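You operate a simulated robot arm through the tools that you are given. There is no shell and no other tool. Be economical: measure what you need, move in short steps, check, and stop when the job is done.

Carry out the task below with a simulated robot arm. There is one attempt and no reset: what you move stays moved.

## Task
Zero the hours of new lamp 3, then run the self test.
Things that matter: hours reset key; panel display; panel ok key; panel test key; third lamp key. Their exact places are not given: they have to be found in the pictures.

It is judged by the outcome, as a careful person would: the job done as asked, and still so three seconds after it is handed in. It fails if anything else is knocked over, pushed out of place, dropped, spilled or broken.

## Robot
A 7-joint arm with a fingered hand on a trunk, on a base that drives. Base frame: it is fixed to the floor where the robot stands at the start and does not move with it; the origin is under the middle of the robot, x ahead of it, y to its left, z up. Readings come in m, rad, newtons and seconds.
It reaches about 0.94 m from its shoulder. Its first joint turns from -2.897 to 2.897 rad. Places, roughly: hours reset key [0.7, -0.1, 1.4]; panel display [0.8, 0, 1.5]; panel ok key [0.7, -0.1, 1.4]; panel test key [0.8, -0.1, 1.4]; third lamp key [0.8, 0, 1.4]. Payload 4 kg.
The tool frame sits at the grasp point between the pads (the TCP): z along the fingers, y along the line on which they close. The tips reach 0.026 m beyond it. The gripper opens to 0.132 m. The gripper's body begins 0.073 m behind the TCP. The gripper is a hand of 4 fingers: y runs from the thumb to the fingers, the wrist lies at [0, 0, -0.239] in the tool frame, and closing takes about 1.5 s.
Orientation is that of the tool frame in the base frame, as a unit quaternion [x, y, z, w]. With the fingers straight down and closing along the base's y, the tool's x points along the base's -x, its y along +y and its z along -z.

## Interface
- The arm moves only by the tool move_arm. Its argument "rows" is one flat list of numbers, 7 for each row, row after row: the finger opening in m, from 0 to 0.132, then the shift along the tool's x, y, z in units of 300 mm (1.0 is 300 mm), then the turn, a rotation vector about the tool's x, y, z in units of 180 degrees (1.0 is 180 degrees). In form: [hand, tx, ty, tz, ax, ay, az, hand, tx, ty, tz, ax, ay, az, ...]. A call has 1 to 10 rows; each row is the pose to reach, as a shift and turn from the pose commanded when the call began, along the tool's axes at that moment. A call with a number of a shift or a turn outside -1 to 1 is refused whole. Rows are played at 5 a second. More than 0.05 m and 0.15 rad between two rows, or a gripper value outside its range, and nothing of the call is played. A pose out of reach is approached as far as the arm can. The call stops where the force on the tool passes 40 N (or 10 N more than at its start, if that is more) or the arm is blocked; 0.2 s more then pass. Each finger travels about 0.072 m/s and halts on what it meets, pressing with about 25 N; the grip force reading is that of the motor and also rises with nothing between the fingers. The clock runs only during rows and for 0.2 s after the last one: add rows that repeat a pose to give the fingers time. It gives the time, the measured TCP pose, the force on the tool (base axes), the opening and the grip force at its end, in the units of the frame above (readings bear some noise), with the torque about the TCP (base axes, N m) and any sound that the robot's microphone picked up.
- Cameras (640 x 400 px; columns grow to the right, rows downward): "scene" is now at [0.0278, 0.1266, 1.3427]; the picture's right is [-0.31, -0.95, 0.00], its down [-0.31, 0.10, -0.95] and it looks along [0.90, -0.29, -0.32] (base axes); focal length 261 px, centre (320, 200). "wrist" rides on the gripper at [0.068, 0.002, -0.097] in the tool frame; the picture's right is [-0.03, 1.00, 0.00], its down [-0.82, -0.02, -0.58] and it looks along [-0.58, -0.01, 0.82] (tool axes); focal length 270 px, centre (320, 200).
- snapshot(camera): a new picture of that camera. No time passes.
- lift_body(by): slides the trunk up (or, below 0, down) by that many m; the arm and the scene camera ride with it, the base frame stays. It gives what a move gives, with no picture.
- drive_base(legs): drives the robot by 1 to 6 legs, each [ahead, turn to the left] in m and rad, along the robot's own axes; the way and the turn of a leg run together, so that a leg with both is an arc; at most 1.5 m and 3.142 rad a leg. The arm and the cameras ride along, it lands a little off, and it stops where it bumps. It gives what a move gives.
- preshape(shape): the hand has 4 fingers and takes this shape, open, in about a second: jaw (thumb against the fingers, like two jaws); tri (thumb and two fingers); tip (a fingertip pinch); poke (one finger out to press); point (the index stretched); flat (the hand flat); cup (the hand cupped); fist (a fist). The gripper value then closes the fingers along that shape, each until it touches; the sizes above hold for jaw. It gives what a move gives, with no picture.
- turn_head(pan, tilt): turns the head with the scene camera to pan (to the left, within 2.705 rad either way) and tilt (down, from -0.506 to 1.204), counted from straight ahead of the robot. It gives what a move gives.
- pixel_to_xyz(camera, pixels): for up to 12 pixels [column, row] of the newest picture of that camera ("zoom" is the newest enlarged one), the place [x, y, z] in the base frame of the surface seen there, good to about 0.002 m. No time passes.
- close_up(camera, box): a new picture of the part [left, top, right, bottom] of that camera's present view, enlarged. No time passes.
- close_job(): hands the job in; it is judged then, once.

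Keep the steps short. Do not move on a guess: measure, check each grasp and each placing, and mend mistakes. In all there are 80 turns and 68 pictures (those below and enlarged ones count). Leave the gripper open and the arm clear of the work at the hand-in unless told otherwise, and finish with a single line.

The tools are called after "Call:" by a JSON object that holds its "api" and its "payload". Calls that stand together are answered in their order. move_arm: Moves the arm, as the interface text tells. Its arguments: {"type":"object","properties":{"rows":{"type":"array"}},"required":["rows"]} The other tools are called the same way: lift_body (by) slides the trunk up or down; preshape (shape) gives the hand a shape; drive_base (legs) drives the base; turn_head (pan, tilt) turns the head that bears the scene camera; snapshot (camera) takes a picture; pixel_to_xyz (camera, pixels) gives the place of the surface under pixels of a picture; close_up (camera, box) takes an enlarged picture of a part of a camera's view; close_job () hands the job in.

At the start:

```text
t: 0.0
eef_pos: [0.4813, 0.0841, 0.9985]
orientation: [0.0, 1.0, 0.0, -0.001]
contact_force: [0.1, 0.2, 0.2]
torque: [0.02, 0.0, -0.03]
width: 0.1319
gripper_force: 0.0
shape: jaw
trunk travel left (down, up): [-0.275, 0.315]
robot x, y, heading: [0.0008, -0.0013, 0.003]
head pan, tilt: [-0.314, 0.33]
```

scene: 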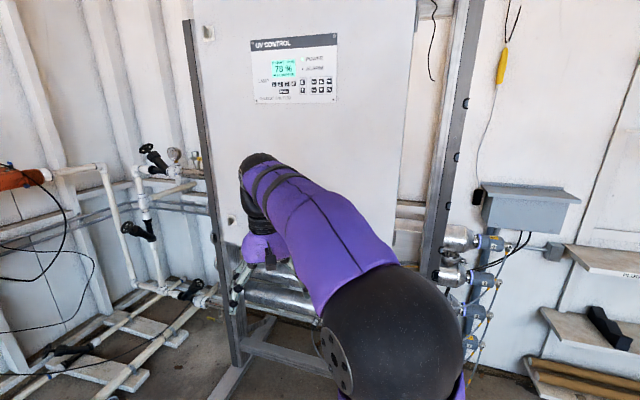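
wrist: 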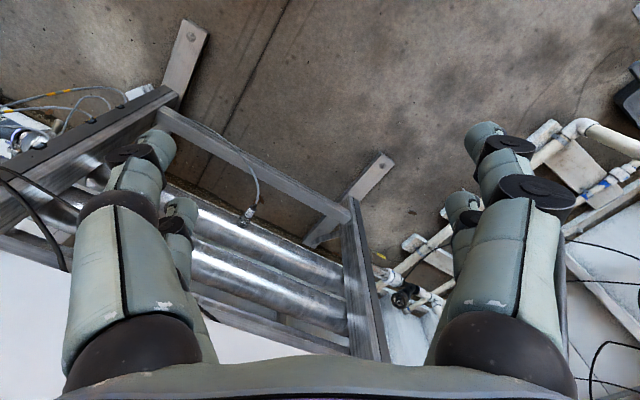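

The panel is in the scene view at about (295, 70). I'll take an enlarged picture to read its keys.

Call:
{"api": "close_up", "payload": {"camera": "scene", "box": [245, 30, 345, 108]}}

```text
5.13 times, centred on (295, 69) of scene
```

zoom: 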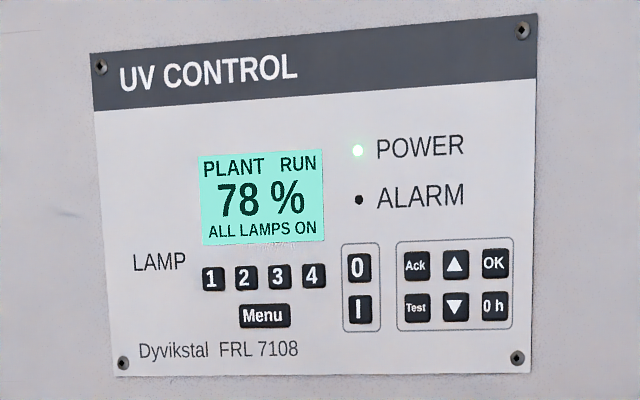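

The keys are readable: lamp 3, 0h, OK and Test. I'll measure their places and some panel points for the normal.

Call:
{"api": "pixel_to_xyz", "payload": {"camera": "zoom", "pixels": [[279, 277], [494, 307], [494, 264], [416, 308], [262, 200], [120, 340], [500, 350], [500, 100], [120, 130], [416, 265], [455, 307], [313, 275]]}}

Call:
{"api": "preshape", "payload": {"shape": "poke"}}

Call:
{"api": "snapshot", "payload": {"camera": "wrist"}}

Call:
{"api": "snapshot", "payload": {"camera": "scene"}}

```text
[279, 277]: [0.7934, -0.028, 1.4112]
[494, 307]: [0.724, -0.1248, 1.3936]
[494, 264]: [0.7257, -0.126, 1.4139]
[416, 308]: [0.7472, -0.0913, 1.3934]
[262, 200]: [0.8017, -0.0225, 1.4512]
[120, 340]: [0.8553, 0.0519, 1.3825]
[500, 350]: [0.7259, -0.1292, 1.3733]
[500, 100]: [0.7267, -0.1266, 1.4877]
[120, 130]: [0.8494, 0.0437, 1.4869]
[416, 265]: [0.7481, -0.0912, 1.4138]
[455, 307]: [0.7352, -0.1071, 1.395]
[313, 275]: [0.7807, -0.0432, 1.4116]
```

```text
t: 0.9
eef_pos: [0.4808, 0.0847, 0.9993]
orientation: [0.0, 1.0, 0.0, 0.0]
contact_force: [0.3, 0.2, 0.1]
torque: [-0.01, 0.02, 0.02]
width: 0.0
gripper_force: 0.1
shape: poke
trunk travel left (down, up): [-0.275, 0.315]
robot x, y, heading: [-0.0037, 0.0008, 0.002]
head pan, tilt: [-0.314, 0.33]
```

```text
64 pictures are left
```

wrist: 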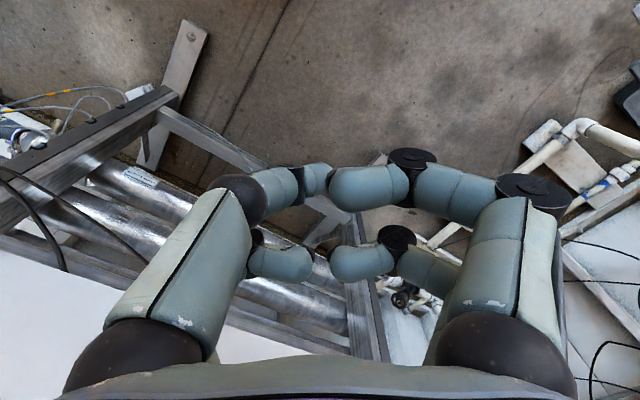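

```text
63 pictures are left
```

scene: 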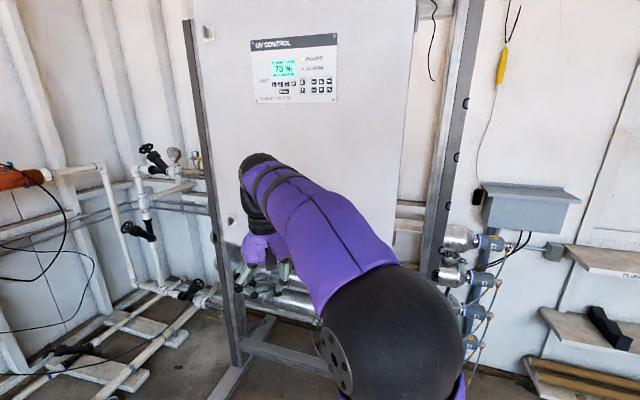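

In poke shape all the fingers look curled inward. I'll try "point" to compare.

Call:
{"api": "preshape", "payload": {"shape": "point"}}

Call:
{"api": "snapshot", "payload": {"camera": "wrist"}}

Call:
{"api": "close_up", "payload": {"camera": "scene", "box": [200, 200, 340, 320]}}

```text
t: 1.8
eef_pos: [0.4818, 0.0848, 0.9994]
orientation: [0.0, 1.0, 0.001, 0.0]
contact_force: [0.2, 0.0, -0.4]
torque: [0.01, -0.01, -0.02]
width: 0.0
gripper_force: 0.2
shape: point
trunk travel left (down, up): [-0.275, 0.315]
robot x, y, heading: [-0.0039, 0.0024, 0.001]
head pan, tilt: [-0.314, 0.33]
```

```text
62 pictures are left
```

wrist: 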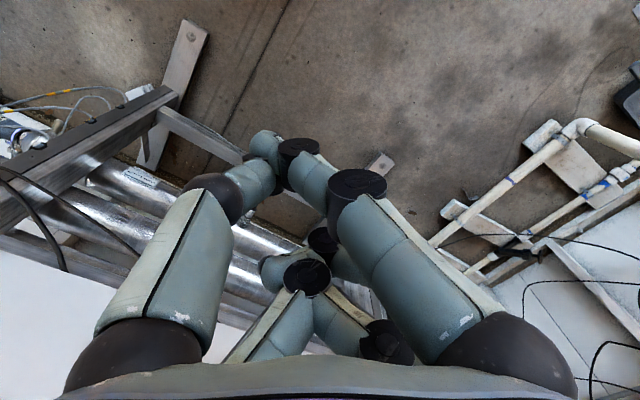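

```text
3.33 times, centred on (270, 260) of scene
```

zoom: 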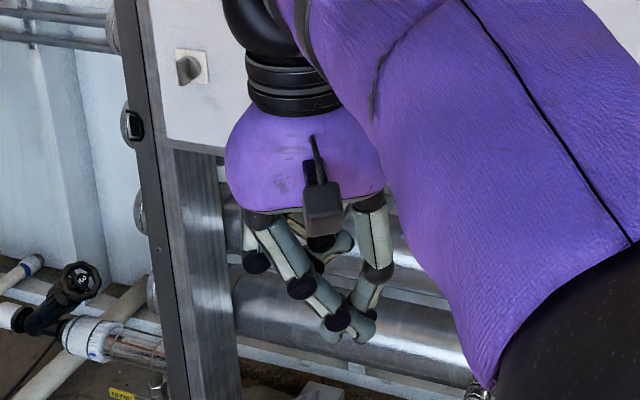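

Neither has an obviously outstretched finger yet. I'll return to poke, hold the value at 0 for a while, and look.

Call:
{"api": "preshape", "payload": {"shape": "poke"}}

Call:
{"api": "move_arm", "payload": {"rows": [0, 0, 0, 0, 0, 0, 0, 0, 0, 0, 0, 0, 0, 0, 0, 0, 0, 0, 0, 0, 0, 0, 0, 0, 0, 0, 0, 0, 0, 0, 0, 0, 0, 0, 0, 0, 0, 0, 0, 0, 0, 0, 0, 0, 0, 0, 0, 0, 0, 0, 0, 0, 0, 0, 0, 0]}}

Call:
{"api": "snapshot", "payload": {"camera": "wrist"}}

Call:
{"api": "close_up", "payload": {"camera": "scene", "box": [200, 200, 340, 320]}}

```text
t: 2.7
eef_pos: [0.4815, 0.0844, 1.0015]
orientation: [0.0, 1.0, -0.001, -0.001]
contact_force: [0.9, -1.3, -0.3]
torque: [0.0, -0.03, -0.01]
width: 0.0002
gripper_force: 0.1
shape: poke
trunk travel left (down, up): [-0.275, 0.315]
robot x, y, heading: [-0.0019, -0.001, 0.006]
head pan, tilt: [-0.314, 0.33]
```

```text
t: 4.5
eef_pos: [0.4813, 0.083, 0.9998]
orientation: [0.0, 1.0, 0.0, 0.0]
contact_force: [0.7, 0.7, -0.5]
torque: [0.01, -0.01, -0.03]
width: 0.0001
gripper_force: 24.6
shape: jaw
trunk travel left (down, up): [-0.275, 0.315]
robot x, y, heading: [0.001, 0.0001, 0.003]
head pan, tilt: [-0.314, 0.33]
```

```text
60 pictures are left
```

wrist: 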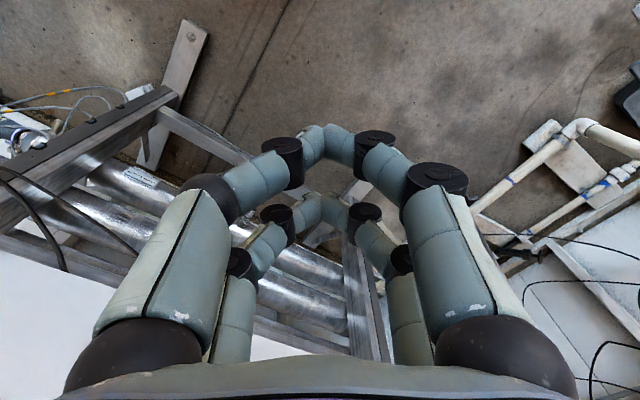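

```text
3.33 times, centred on (270, 260) of scene
```

zoom: 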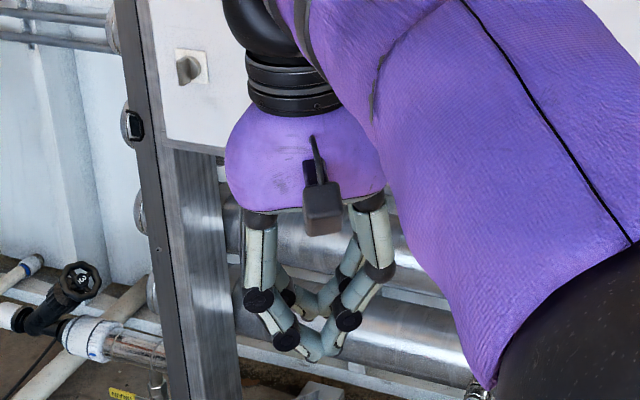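

A hand value of 0 turned the shape into a closed jaw. I'll test whether 0.132 ("open") keeps the poke shape.

Call:
{"api": "preshape", "payload": {"shape": "poke"}}

Call:
{"api": "move_arm", "payload": {"rows": [0.132, 0, 0, 0, 0, 0, 0, 0.132, 0, 0, 0, 0, 0, 0, 0.132, 0, 0, 0, 0, 0, 0, 0.132, 0, 0, 0, 0, 0, 0, 0.132, 0, 0, 0, 0, 0, 0, 0.132, 0, 0, 0, 0, 0, 0]}}

Call:
{"api": "snapshot", "payload": {"camera": "wrist"}}

Call:
{"api": "close_up", "payload": {"camera": "scene", "box": [200, 200, 340, 320]}}

```text
t: 5.4
eef_pos: [0.4821, 0.0843, 0.999]
orientation: [0.0, 1.0, 0.0, 0.001]
contact_force: [0.1, -0.5, 0.5]
torque: [0.02, 0.01, -0.01]
width: 0.0001
gripper_force: 0.1
shape: poke
trunk travel left (down, up): [-0.275, 0.315]
robot x, y, heading: [-0.0007, -0.0004, 0.0]
head pan, tilt: [-0.314, 0.33]
```

```text
t: 6.8
eef_pos: [0.4817, 0.0834, 0.9995]
orientation: [0.0, 1.0, 0.0, 0.001]
contact_force: [0.7, -0.7, -0.2]
torque: [0.0, 0.01, 0.02]
width: 0.0
gripper_force: 0.0
shape: poke
trunk travel left (down, up): [-0.275, 0.315]
robot x, y, heading: [0.0024, 0.0052, -0.0]
head pan, tilt: [-0.314, 0.33]
```

```text
58 pictures are left
```

wrist: 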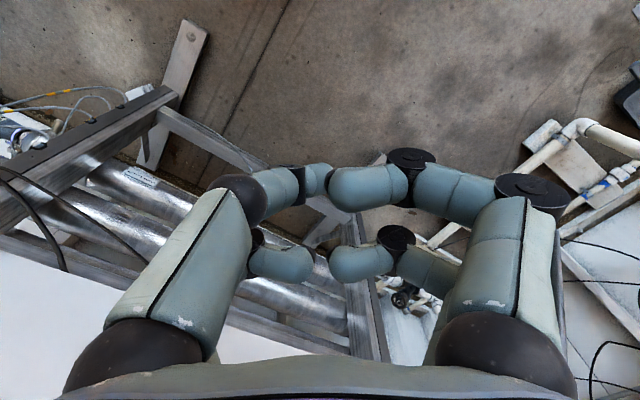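

```text
3.33 times, centred on (270, 260) of scene
```

zoom: 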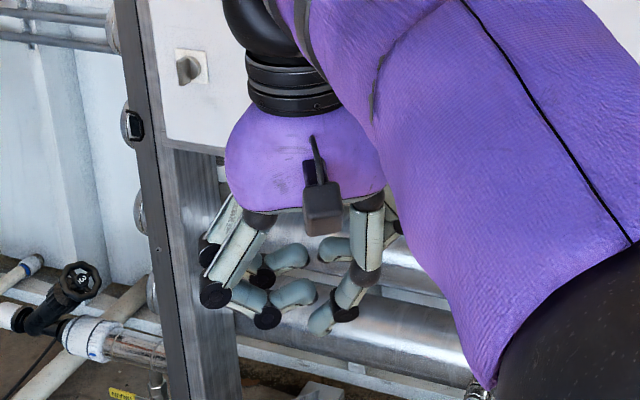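

Value 0.132 keeps poke. I'll measure the lowest fingertips in this enlarged view.

Call:
{"api": "pixel_to_xyz", "payload": {"camera": "zoom", "pixels": [[320, 322], [330, 315], [345, 312], [265, 320], [295, 293], [312, 320], [322, 330], [288, 255], [335, 250], [215, 300]]}}

Call:
{"api": "pixel_to_xyz", "payload": {"camera": "wrist", "pixels": [[320, 170], [318, 185], [280, 180], [345, 185], [380, 185], [410, 158], [270, 258], [360, 262], [305, 185], [230, 185]]}}

```text
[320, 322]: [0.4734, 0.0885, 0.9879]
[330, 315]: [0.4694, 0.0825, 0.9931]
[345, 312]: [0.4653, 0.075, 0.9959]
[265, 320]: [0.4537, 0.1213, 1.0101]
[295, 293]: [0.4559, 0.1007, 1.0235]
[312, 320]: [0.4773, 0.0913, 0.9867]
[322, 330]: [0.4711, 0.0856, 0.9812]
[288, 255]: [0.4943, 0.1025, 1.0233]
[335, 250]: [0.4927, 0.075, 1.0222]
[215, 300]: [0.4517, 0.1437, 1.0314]
```

```text
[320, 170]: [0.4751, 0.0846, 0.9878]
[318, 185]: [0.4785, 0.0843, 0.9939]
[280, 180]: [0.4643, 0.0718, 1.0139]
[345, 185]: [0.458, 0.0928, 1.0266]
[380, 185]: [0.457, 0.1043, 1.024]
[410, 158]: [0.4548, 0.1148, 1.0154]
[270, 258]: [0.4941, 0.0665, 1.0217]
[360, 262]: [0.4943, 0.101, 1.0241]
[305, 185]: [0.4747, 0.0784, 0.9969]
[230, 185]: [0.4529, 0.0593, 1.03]
```

The poke tip is the thumb-side finger, with its apex near (0.474, 0.085, 0.978), so close to the tool axis and about 0.021 m beyond the TCP. The panel is vertical and its inward direction is about (0.812, -0.583, 0). Next I raise the hand, move it forward and pitch it up, stopping about halfway.

Call:
{"api": "move_arm", "payload": {"rows": [0.132, -0.0833, 0, -0.1333, 0, -0.0446, 0, 0.132, -0.1667, 0, -0.2667, 0, -0.0892, 0, 0.132, -0.25, 0, -0.4, 0, -0.1337, 0, 0.132, -0.3333, 0, -0.5333, 0, -0.1783, 0, 0.132, -0.4167, 0, -0.6667, 0, -0.2229, 0, 0.132, -0.5, 0, -0.8, 0, -0.2674, 0]}}

Call:
{"api": "snapshot", "payload": {"camera": "scene"}}

```text
t: 8.2
eef_pos: [0.631, 0.083, 1.24]
orientation: [0.0, 0.913, 0.0, 0.408]
contact_force: [0.1, -0.1, -0.3]
torque: [-0.01, -0.01, 0.02]
width: 0.0
gripper_force: 0.1
shape: poke
trunk travel left (down, up): [-0.275, 0.315]
robot x, y, heading: [0.0015, -0.0005, 0.002]
head pan, tilt: [-0.314, 0.33]
```

```text
56 pictures are left
```

scene: 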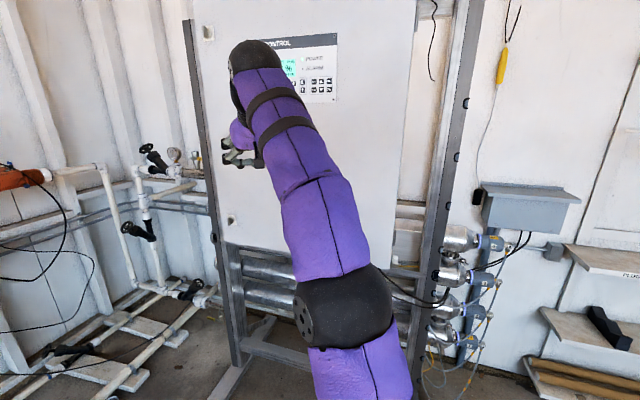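

The arm is clear. Next I finish the pitch and yaw and move to about 0.10 m in front of key 3.

Call:
{"api": "move_arm", "payload": {"rows": [0.132, -0.0892, -0.0252, -0.0281, 0.027, -0.0321, 0.0103, 0.132, -0.1785, -0.0505, -0.0563, 0.0541, -0.0643, 0.0207, 0.132, -0.2677, -0.0757, -0.0844, 0.0811, -0.0964, 0.031, 0.132, -0.357, -0.101, -0.1126, 0.1081, -0.1286, 0.0414, 0.132, -0.4462, -0.1262, -0.1407, 0.1351, -0.1607, 0.0517, 0.132, -0.5355, -0.1515, -0.1689, 0.1622, -0.1929, 0.0621, 0.132, -0.6247, -0.1767, -0.197, 0.1892, -0.225, 0.0724]}}

Call:
{"api": "snapshot", "payload": {"camera": "scene"}}

Call:
{"api": "snapshot", "payload": {"camera": "wrist"}}

```text
t: 9.8
eef_pos: [0.6977, 0.0443, 1.3279]
orientation: [0.206, 0.691, -0.204, 0.662]
contact_force: [0.4, -0.3, 0.2]
torque: [0.04, 0.01, 0.09]
width: 0.0
gripper_force: 0.0
shape: poke
out of reach, approached as far as the arm can: row 2, 3, 4, 5, 6, 7
trunk travel left (down, up): [-0.275, 0.315]
robot x, y, heading: [-0.0002, 0.0033, -0.002]
head pan, tilt: [-0.314, 0.33]
```

```text
55 pictures are left
```

scene: 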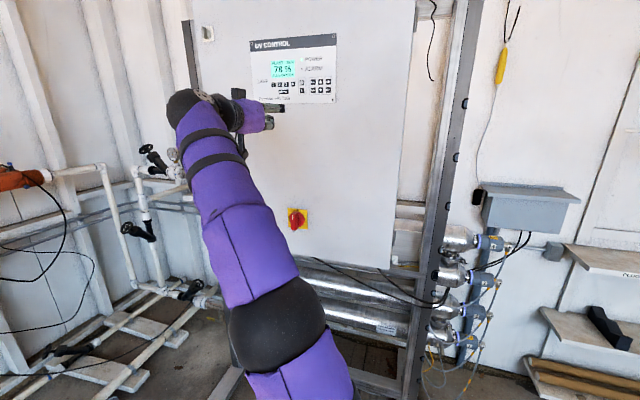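

```text
54 pictures are left
```

wrist: 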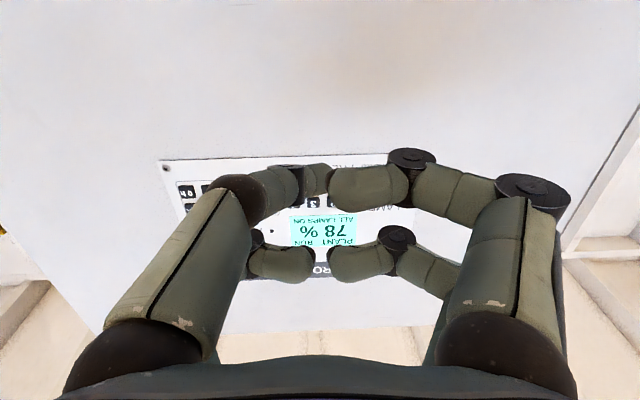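

The arm ran out of reach upward, stopping at z 1.328. I'll raise the trunk, since the hand is still well clear of the panel.

Call:
{"api": "lift_body", "payload": {"by": 0.2}}

```text
t: 12.0
eef_pos: [0.6987, 0.0482, 1.5263]
orientation: [0.204, 0.694, -0.204, 0.66]
contact_force: [-0.4, -0.2, -0.7]
torque: [-0.01, -0.01, -0.01]
width: 0.0
gripper_force: 0.1
shape: poke
trunk travel left (down, up): [-0.475, 0.115]
robot x, y, heading: [0.0031, 0.0014, 0.002]
head pan, tilt: [-0.314, 0.33]
```

The trunk is up and the arm has slack now. Next I lower the hand to key level, correcting the 2.7° pitch on the way.

Call:
{"api": "move_arm", "payload": {"rows": [0.132, 0.119, -0.008, 0.024, 0, -0.005, 0, 0.132, 0.238, -0.015, 0.047, 0, -0.01, 0, 0.132, 0.357, -0.023, 0.071, 0, -0.0148, 0]}}

Call:
{"api": "snapshot", "payload": {"camera": "wrist"}}

Call:
{"api": "snapshot", "payload": {"camera": "scene"}}

```text
t: 12.8
eef_pos: [0.7074, 0.0288, 1.4176]
orientation: [0.199, 0.677, -0.209, 0.677]
contact_force: [-0.6, 0.1, 0.7]
torque: [-0.01, 0.01, 0.01]
width: 0.0001
gripper_force: 0.1
shape: poke
trunk travel left (down, up): [-0.475, 0.115]
robot x, y, heading: [-0.003, 0.0034, -0.0]
head pan, tilt: [-0.314, 0.33]
```

```text
53 pictures are left
```

wrist: 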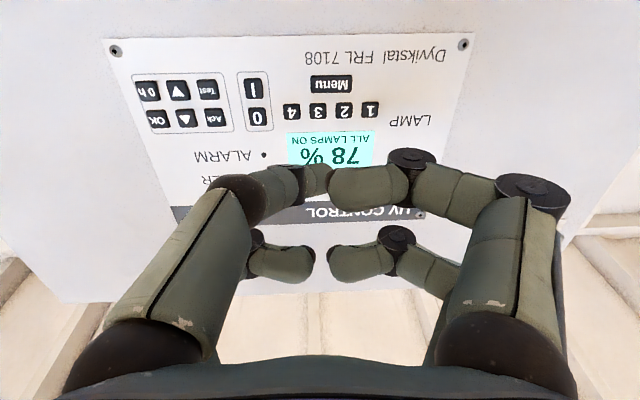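

```text
52 pictures are left
```

scene: 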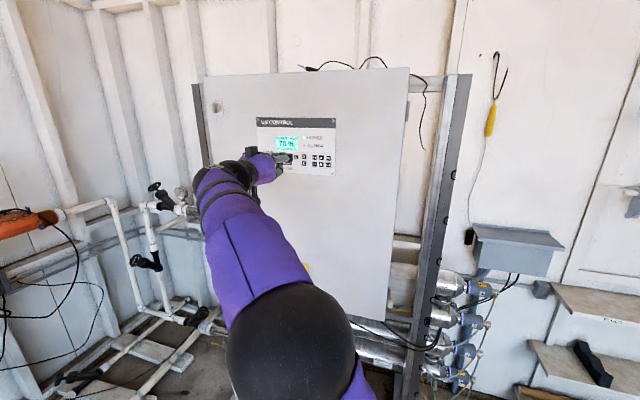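

The wrist view shows the whole panel, upside down, with the fingertip around (315, 178). I'll re-measure the keys and the tip from here.

Call:
{"api": "pixel_to_xyz", "payload": {"camera": "wrist", "pixels": [[317, 110], [147, 92], [157, 119], [208, 89], [115, 48], [463, 45], [318, 168], [318, 176], [310, 170], [323, 170], [417, 213], [300, 180]]}}

Call:
{"api": "close_up", "payload": {"camera": "wrist", "box": [240, 80, 400, 220]}}

```text
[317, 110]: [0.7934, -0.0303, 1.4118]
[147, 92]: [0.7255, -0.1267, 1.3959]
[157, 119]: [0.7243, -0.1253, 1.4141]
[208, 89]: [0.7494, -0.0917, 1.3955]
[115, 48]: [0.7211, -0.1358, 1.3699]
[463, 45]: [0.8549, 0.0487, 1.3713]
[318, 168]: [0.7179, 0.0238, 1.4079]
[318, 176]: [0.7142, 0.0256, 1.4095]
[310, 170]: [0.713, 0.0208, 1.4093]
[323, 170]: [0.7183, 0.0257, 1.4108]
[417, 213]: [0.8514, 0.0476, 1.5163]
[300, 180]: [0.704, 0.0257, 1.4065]
```

```text
2.86 times, centred on (320, 150) of wrist
```

zoom: 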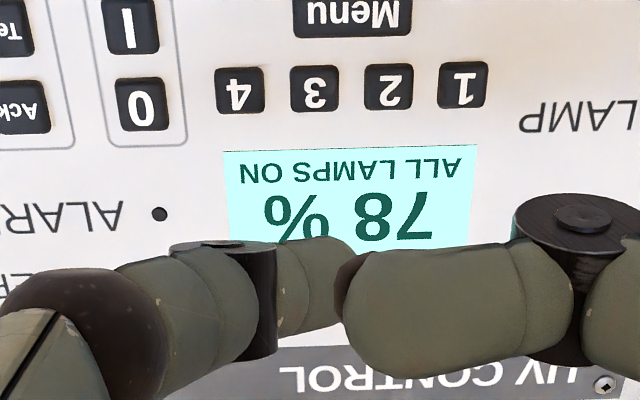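

The tip apex sits near the tool axis. I'll move until it is about 15 mm in front of key 3, trim the yaw by 2.4°, and then check the alignment.

Call:
{"api": "move_arm", "payload": {"rows": [0.132, 0.004, 0, 0.06, 0.004, 0, 0, 0.132, 0.007, 0.001, 0.12, 0.008, 0, 0, 0.132, 0.0137, 0.002, 0.18, 0.0134, 0, 0, 0.132, 0.0137, 0.002, 0.2127, 0.0134, 0, 0]}}

Call:
{"api": "close_up", "payload": {"camera": "wrist", "box": [240, 90, 400, 230]}}

Call:
{"api": "close_up", "payload": {"camera": "scene", "box": [230, 105, 350, 190]}}

```text
t: 13.8
eef_pos: [0.7612, -0.004, 1.4145]
orientation: [0.213, 0.673, -0.224, 0.672]
contact_force: [-0.1, -0.2, -0.6]
torque: [0.01, -0.01, 0.03]
width: 0.0
gripper_force: 0.1
shape: poke
trunk travel left (down, up): [-0.475, 0.115]
robot x, y, heading: [0.0003, -0.0027, -0.0]
head pan, tilt: [-0.314, 0.33]
```

```text
2.86 times, centred on (320, 160) of wrist
```

zoom: 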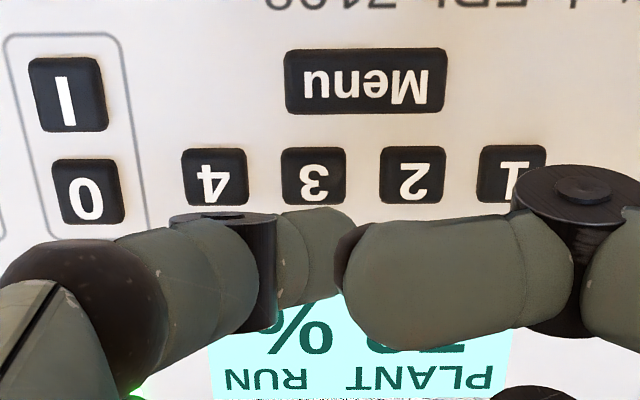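

```text
4.71 times, centred on (290, 148) of scene
```

zoom: 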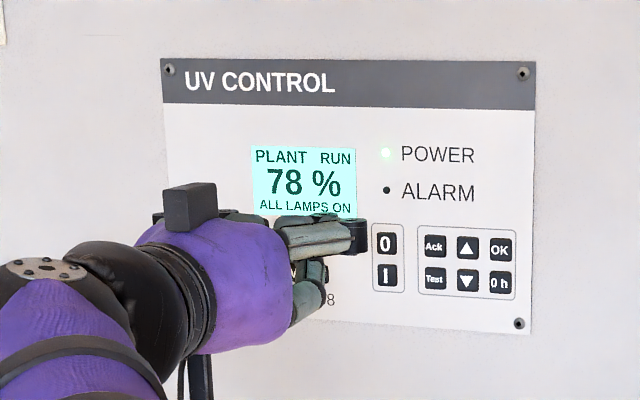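

The tip lines up with key 3 in column and the key drifts under it as I approach. I'll creep 9 mm closer and look again.

Call:
{"api": "move_arm", "payload": {"rows": [0.132, 0, 0, 0.015, 0, 0, 0, 0.132, 0, 0, 0.03, 0, 0, 0]}}

Call:
{"api": "close_up", "payload": {"camera": "wrist", "box": [270, 120, 370, 200]}}

```text
t: 14.4
eef_pos: [0.7677, -0.0085, 1.4148]
orientation: [0.213, 0.673, -0.223, 0.672]
contact_force: [-0.6, -0.2, 0.3]
torque: [-0.01, 0.01, 0.01]
width: 0.0
gripper_force: 0.1
shape: poke
trunk travel left (down, up): [-0.475, 0.115]
robot x, y, heading: [-0.0009, 0.0007, 0.002]
head pan, tilt: [-0.314, 0.33]
```

```text
5.00 times, centred on (320, 160) of wrist
```

zoom: 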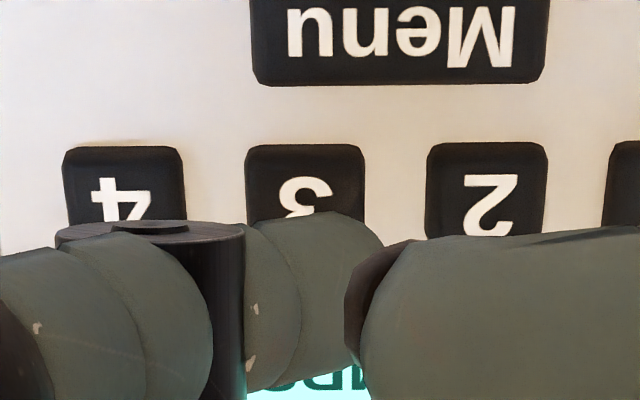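

The tip's end sphere is centred near column 296 and key 3 near 305, which is fine. Vertically the tip would land about 3 mm high, so I'll lower it 3 mm and creep in until I feel contact.

Call:
{"api": "move_arm", "payload": {"rows": [0.132, 0.01, 0, 0, 0, 0, 0, 0.132, 0.01, 0, 0.006, 0, 0, 0, 0.132, 0.01, 0, 0.012, 0, 0, 0]}}

Call:
{"api": "close_up", "payload": {"camera": "wrist", "box": [270, 120, 370, 200]}}

```text
t: 15.2
eef_pos: [0.7712, -0.0114, 1.4114]
orientation: [0.214, 0.673, -0.222, 0.672]
contact_force: [-0.1, -0.3, -0.6]
torque: [-0.01, -0.01, -0.03]
width: 0.0
gripper_force: 0.0
shape: poke
trunk travel left (down, up): [-0.475, 0.115]
robot x, y, heading: [0.0007, 0.0008, 0.003]
head pan, tilt: [-0.314, 0.33]
```

```text
5.00 times, centred on (320, 160) of wrist
```

zoom: 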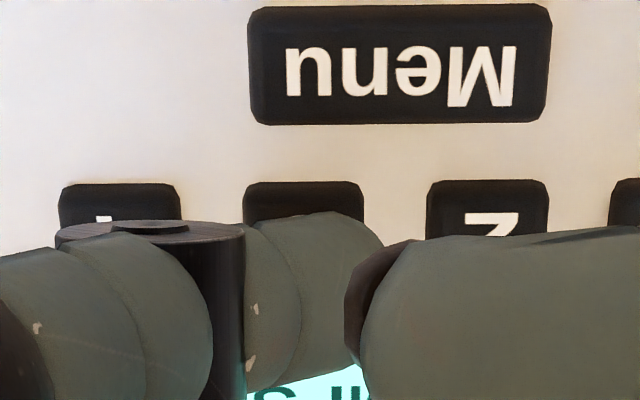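

Key 3 is now centred behind the tip apex with a gap of about 3 mm. I'll advance in 1 mm steps, watching the force.

Call:
{"api": "move_arm", "payload": {"rows": [0.132, 0, 0, 0.0033, 0, 0, 0, 0.132, 0, 0, 0.0067, 0, 0, 0, 0.132, 0, 0, 0.01, 0, 0, 0, 0.132, 0, 0, 0.0133, 0, 0, 0]}}

Call:
{"api": "close_up", "payload": {"camera": "scene", "box": [230, 105, 350, 190]}}

```text
t: 16.2
eef_pos: [0.774, -0.0123, 1.4125]
orientation: [0.213, 0.672, -0.224, 0.672]
contact_force: [-1.8, 0.5, 0.9]
torque: [0.0, -0.02, -0.02]
width: 0.0
gripper_force: 0.0
shape: poke
trunk travel left (down, up): [-0.475, 0.115]
robot x, y, heading: [-0.0018, -0.0004, 0.004]
head pan, tilt: [-0.314, 0.33]
heard: click
```

```text
4.71 times, centred on (290, 148) of scene
```

zoom: 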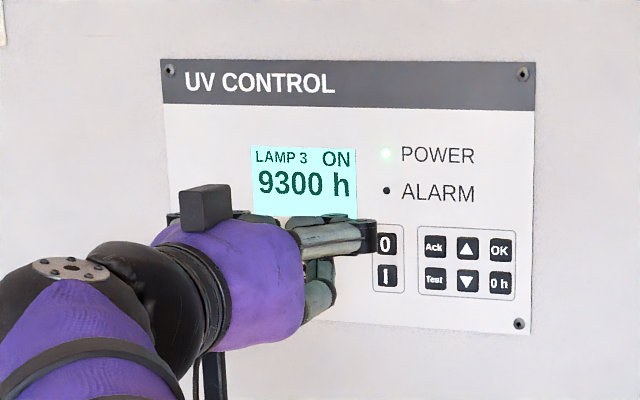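

A click was heard and the display reads "LAMP 3 ON 9300 h". Next I back off 30 mm, slide over to the 0 h key (118 mm right, 17 mm down), and close to about 8 mm.

Call:
{"api": "move_arm", "payload": {"rows": [0.132, 0, 0, -0.1, 0, 0, 0, 0.132, 0.014, -0.1, -0.1, 0, 0, 0, 0.132, 0.028, -0.2, -0.1, 0, 0, 0, 0.132, 0.042, -0.3, -0.1, 0, 0, 0, 0.132, 0.056, -0.395, -0.1, 0, 0, 0, 0.132, 0.056, -0.395, -0.06, 0, 0, 0, 0.132, 0.056, -0.395, -0.03, 0, 0, 0]}}

Call:
{"api": "close_up", "payload": {"camera": "wrist", "box": [270, 120, 370, 200]}}

Call:
{"api": "close_up", "payload": {"camera": "scene", "box": [230, 105, 350, 190]}}

```text
t: 17.8
eef_pos: [0.6971, -0.1025, 1.3949]
orientation: [0.214, 0.673, -0.223, 0.672]
contact_force: [1.0, 0.5, -0.3]
torque: [-0.01, -0.01, 0.0]
width: 0.0
gripper_force: 0.0
shape: poke
trunk travel left (down, up): [-0.475, 0.115]
robot x, y, heading: [0.0014, -0.0005, -0.002]
head pan, tilt: [-0.314, 0.33]
```

```text
5.00 times, centred on (320, 160) of wrist
```

zoom: 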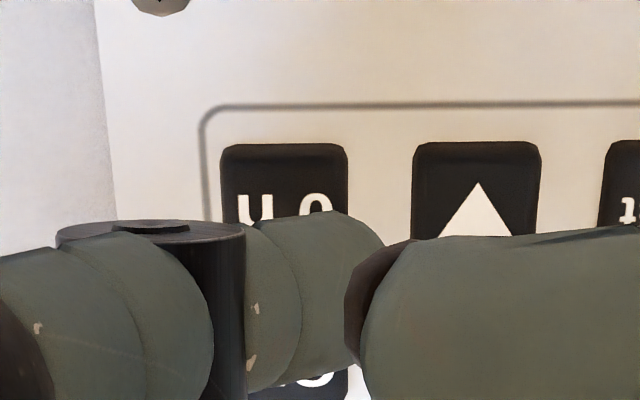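

```text
4.71 times, centred on (290, 148) of scene
```

zoom: 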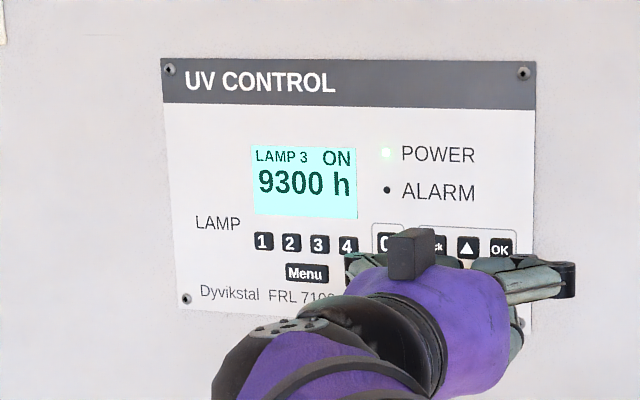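

The tip is close to the 0 h key, whose column centre is about 285. I'll shift 1.5 mm left in the picture, then advance 8 mm and check for the click.

Call:
{"api": "move_arm", "payload": {"rows": [0.132, 0, -0.005, 0, 0, 0, 0, 0.132, 0, -0.005, 0.01, 0, 0, 0, 0.132, 0, -0.005, 0.02, 0, 0, 0, 0.132, 0, -0.005, 0.0235, 0, 0, 0, 0.132, 0, -0.005, 0.027, 0, 0, 0]}}

Call:
{"api": "close_up", "payload": {"camera": "scene", "box": [230, 105, 350, 190]}}

```text
t: 19.0
eef_pos: [0.7029, -0.1093, 1.3968]
orientation: [0.214, 0.672, -0.224, 0.672]
contact_force: [-1.2, -0.5, -0.2]
torque: [0.01, 0.02, -0.02]
width: 0.0001
gripper_force: 0.2
shape: poke
trunk travel left (down, up): [-0.475, 0.115]
robot x, y, heading: [-0.0024, 0.0008, 0.003]
head pan, tilt: [-0.314, 0.33]
```

```text
4.71 times, centred on (290, 148) of scene
```

zoom: 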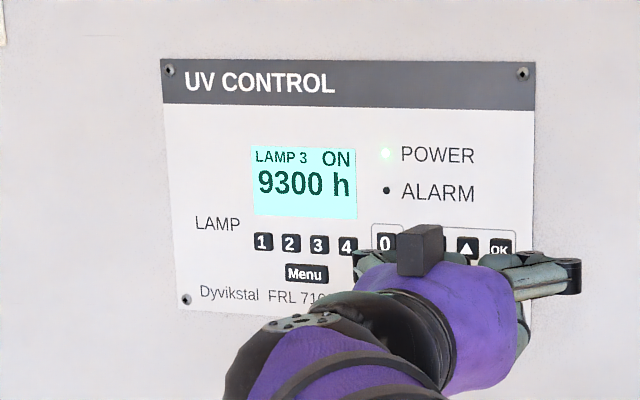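

No click yet and the force is about 1 N. I'll advance 2 mm more.

Call:
{"api": "move_arm", "payload": {"rows": [0.132, 0, 0, 0.0033, 0, 0, 0, 0.132, 0, 0, 0.0067, 0, 0, 0]}}

Call:
{"api": "close_up", "payload": {"camera": "scene", "box": [230, 105, 350, 190]}}

```text
t: 19.6
eef_pos: [0.7058, -0.1111, 1.3976]
orientation: [0.213, 0.673, -0.223, 0.673]
contact_force: [-4.5, 3.8, -0.9]
torque: [0.02, 0.05, 0.03]
width: 0.0
gripper_force: 0.0
shape: poke
trunk travel left (down, up): [-0.475, 0.115]
robot x, y, heading: [0.0024, 0.0012, -0.001]
head pan, tilt: [-0.314, 0.33]
heard: click
```

```text
4.71 times, centred on (290, 148) of scene
```

zoom: 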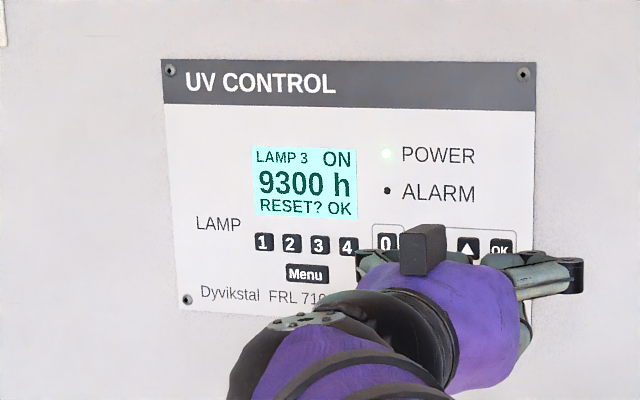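

The display asks "RESET? OK". The OK key is 19 mm above, so I back off 25 mm, move up, come back to 8 mm short, and check.

Call:
{"api": "move_arm", "payload": {"rows": [0.132, 0, 0, -0.083, 0, 0, 0, 0.132, -0.064, 0, -0.083, 0, 0, 0, 0.132, -0.064, 0, -0.05, 0, 0, 0, 0.132, -0.064, 0, -0.027, 0, 0, 0]}}

Call:
{"api": "close_up", "payload": {"camera": "wrist", "box": [270, 120, 370, 200]}}

```text
t: 20.6
eef_pos: [0.6993, -0.1068, 1.4166]
orientation: [0.215, 0.672, -0.224, 0.672]
contact_force: [-0.7, -0.4, -0.7]
torque: [-0.02, 0.01, -0.03]
width: 0.0003
gripper_force: 0.0
shape: poke
trunk travel left (down, up): [-0.475, 0.115]
robot x, y, heading: [0.001, -0.0016, 0.003]
head pan, tilt: [-0.314, 0.33]
```

```text
5.00 times, centred on (320, 160) of wrist
```

zoom: 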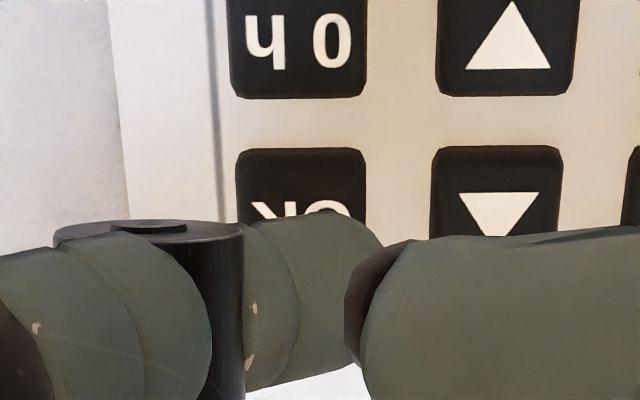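

The OK key is well aligned, with column centre 300. I'll press to the same depth as the last click.

Call:
{"api": "move_arm", "payload": {"rows": [0.132, 0, 0, 0.01, 0, 0, 0, 0.132, 0, 0, 0.02, 0, 0, 0, 0.132, 0, 0, 0.0235, 0, 0, 0, 0.132, 0, 0, 0.027, 0, 0, 0]}}

Call:
{"api": "close_up", "payload": {"camera": "scene", "box": [230, 105, 350, 190]}}

```text
t: 21.6
eef_pos: [0.705, -0.1107, 1.4161]
orientation: [0.212, 0.673, -0.222, 0.673]
contact_force: [-3.2, 1.9, -0.5]
torque: [-0.02, 0.02, -0.04]
width: 0.0001
gripper_force: 0.0
shape: poke
trunk travel left (down, up): [-0.475, 0.115]
robot x, y, heading: [0.0007, -0.0011, 0.006]
head pan, tilt: [-0.314, 0.33]
heard: click
```

```text
4.71 times, centred on (290, 148) of scene
```

zoom: 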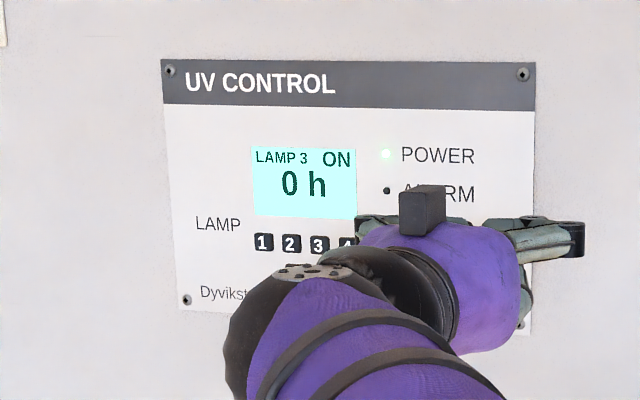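

Lamp 3 now reads "0 h". Next is the Test key, 41.5 mm to the left and 19 mm down: back off, slide over, and stop 8 mm short to check.

Call:
{"api": "move_arm", "payload": {"rows": [0.132, 0, 0, -0.083, 0, 0, 0, 0.132, 0.032, 0.07, -0.083, 0, 0, 0, 0.132, 0.063, 0.138, -0.083, 0, 0, 0, 0.132, 0.063, 0.138, -0.05, 0, 0, 0, 0.132, 0.063, 0.138, -0.027, 0, 0, 0]}}

Call:
{"api": "close_up", "payload": {"camera": "wrist", "box": [270, 120, 370, 200]}}

```text
t: 22.8
eef_pos: [0.7231, -0.0735, 1.3965]
orientation: [0.213, 0.673, -0.224, 0.672]
contact_force: [-0.1, -0.3, 0.9]
torque: [-0.01, 0.01, -0.02]
width: 0.0
gripper_force: 0.0
shape: poke
trunk travel left (down, up): [-0.475, 0.115]
robot x, y, heading: [-0.0028, 0.0013, -0.003]
head pan, tilt: [-0.314, 0.33]
```

```text
5.00 times, centred on (320, 160) of wrist
```

zoom: 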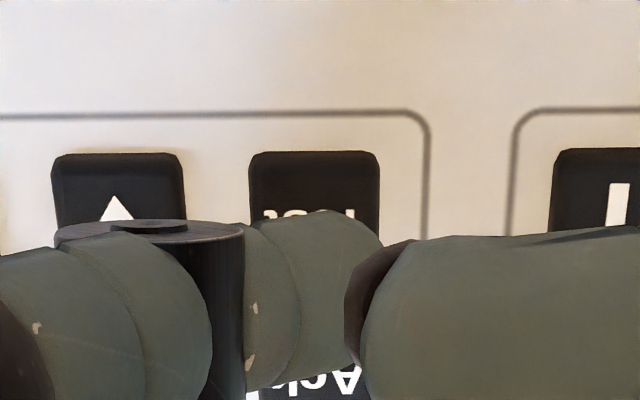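

The Test key is aligned, at columns 248 to 380. I'll press to the same depth.

Call:
{"api": "move_arm", "payload": {"rows": [0.132, 0, 0.003, 0.01, 0, 0, 0, 0.132, 0, 0.003, 0.02, 0, 0, 0, 0.132, 0, 0.003, 0.0235, 0, 0, 0, 0.132, 0, 0.003, 0.027, 0, 0, 0]}}

Call:
{"api": "close_up", "payload": {"camera": "scene", "box": [230, 105, 350, 190]}}

```text
t: 23.8
eef_pos: [0.7291, -0.0763, 1.3971]
orientation: [0.214, 0.672, -0.224, 0.673]
contact_force: [-4.1, 2.0, -0.8]
torque: [0.01, -0.02, -0.04]
width: 0.0
gripper_force: 0.1
shape: poke
trunk travel left (down, up): [-0.475, 0.115]
robot x, y, heading: [0.0011, 0.0057, -0.001]
head pan, tilt: [-0.314, 0.33]
heard: click
```

```text
4.71 times, centred on (290, 148) of scene
```

zoom: 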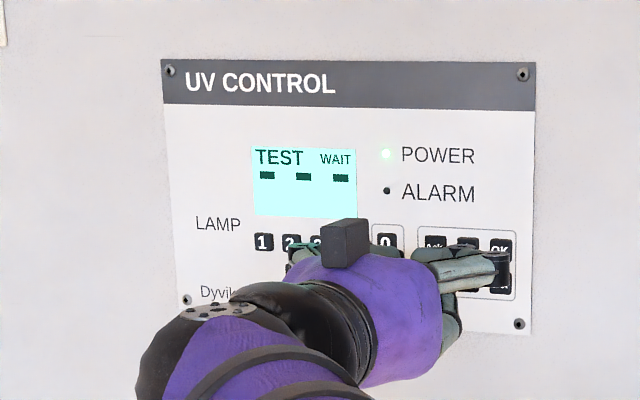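

The display shows "TEST WAIT". I'll back straight off 0.15 m while the test runs, then watch the display.

Call:
{"api": "move_arm", "payload": {"rows": [0.132, 0, 0, -0.1, 0, 0, 0, 0.132, 0, 0, -0.2, 0, 0, 0, 0.132, 0, 0, -0.3, 0, 0, 0, 0.132, 0, 0, -0.4, 0, 0, 0, 0.132, 0, 0, -0.5, 0, 0, 0, 0.132, 0, 0, -0.5, 0, 0, 0, 0.132, 0, 0, -0.5, 0, 0, 0, 0.132, 0, 0, -0.5, 0, 0, 0, 0.132, 0, 0, -0.5, 0, 0, 0, 0.132, 0, 0, -0.5, 0, 0, 0]}}

Call:
{"api": "close_up", "payload": {"camera": "scene", "box": [230, 105, 350, 190]}}

```text
t: 26.0
eef_pos: [0.6089, 0.0106, 1.3953]
orientation: [0.213, 0.673, -0.224, 0.672]
contact_force: [0.4, -0.6, -1.0]
torque: [-0.02, -0.02, 0.0]
width: 0.0001
gripper_force: 0.0
shape: poke
trunk travel left (down, up): [-0.475, 0.115]
robot x, y, heading: [0.0024, 0.0, 0.003]
head pan, tilt: [-0.314, 0.33]
```

```text
4.71 times, centred on (290, 148) of scene
```

zoom: 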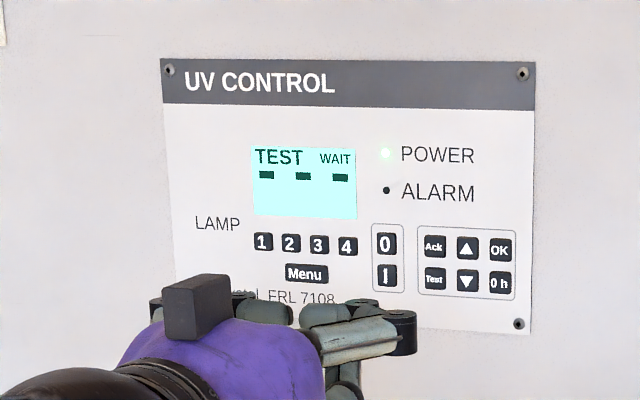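

The test is still running. I'll open the hand to jaw and wait for it to finish.

Call:
{"api": "preshape", "payload": {"shape": "jaw"}}

Call:
{"api": "move_arm", "payload": {"rows": [0.132, 0, 0, 0, 0, 0, 0, 0.132, 0, 0, 0, 0, 0, 0, 0.132, 0, 0, 0, 0, 0, 0, 0.132, 0, 0, 0, 0, 0, 0, 0.132, 0, 0, 0, 0, 0, 0, 0.132, 0, 0, 0, 0, 0, 0, 0.132, 0, 0, 0, 0, 0, 0, 0.132, 0, 0, 0, 0, 0, 0, 0.132, 0, 0, 0, 0, 0, 0, 0.132, 0, 0, 0, 0, 0, 0]}}

Call:
{"api": "close_up", "payload": {"camera": "scene", "box": [230, 105, 350, 190]}}

```text
t: 26.9
eef_pos: [0.6095, 0.0111, 1.3959]
orientation: [0.214, 0.673, -0.224, 0.672]
contact_force: [-0.4, -0.5, 0.2]
torque: [0.0, -0.02, 0.0]
width: 0.132
gripper_force: 0.1
shape: jaw
trunk travel left (down, up): [-0.475, 0.115]
robot x, y, heading: [-0.0008, -0.0013, -0.003]
head pan, tilt: [-0.314, 0.33]
```

```text
t: 29.1
eef_pos: [0.6097, 0.0124, 1.3959]
orientation: [0.213, 0.673, -0.222, 0.673]
contact_force: [0.2, -0.4, 0.3]
torque: [0.01, 0.01, -0.02]
width: 0.1318
gripper_force: 0.0
shape: jaw
trunk travel left (down, up): [-0.475, 0.115]
robot x, y, heading: [-0.0005, 0.002, -0.004]
head pan, tilt: [-0.314, 0.33]
```

```text
4.71 times, centred on (290, 148) of scene
```

zoom: 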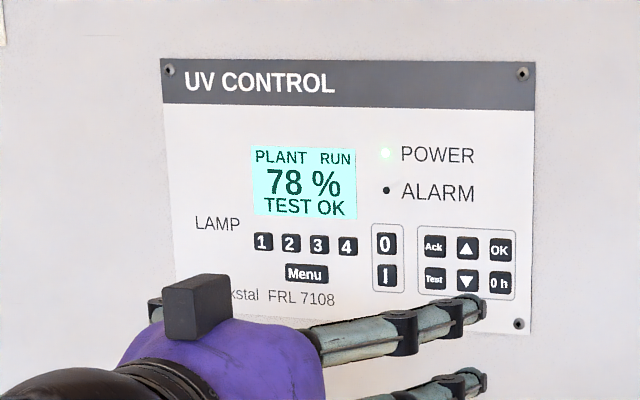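

The display shows "PLANT RUN 78 % TEST OK", the alarm light is off, and the hand is open and clear, so I'm handing the job in.

Call:
{"api": "close_job", "payload": {}}

```text
The job is handed in.
```

Lamp 3's hours went from 9300 h to 0 h, and the self test finished with "TEST OK".
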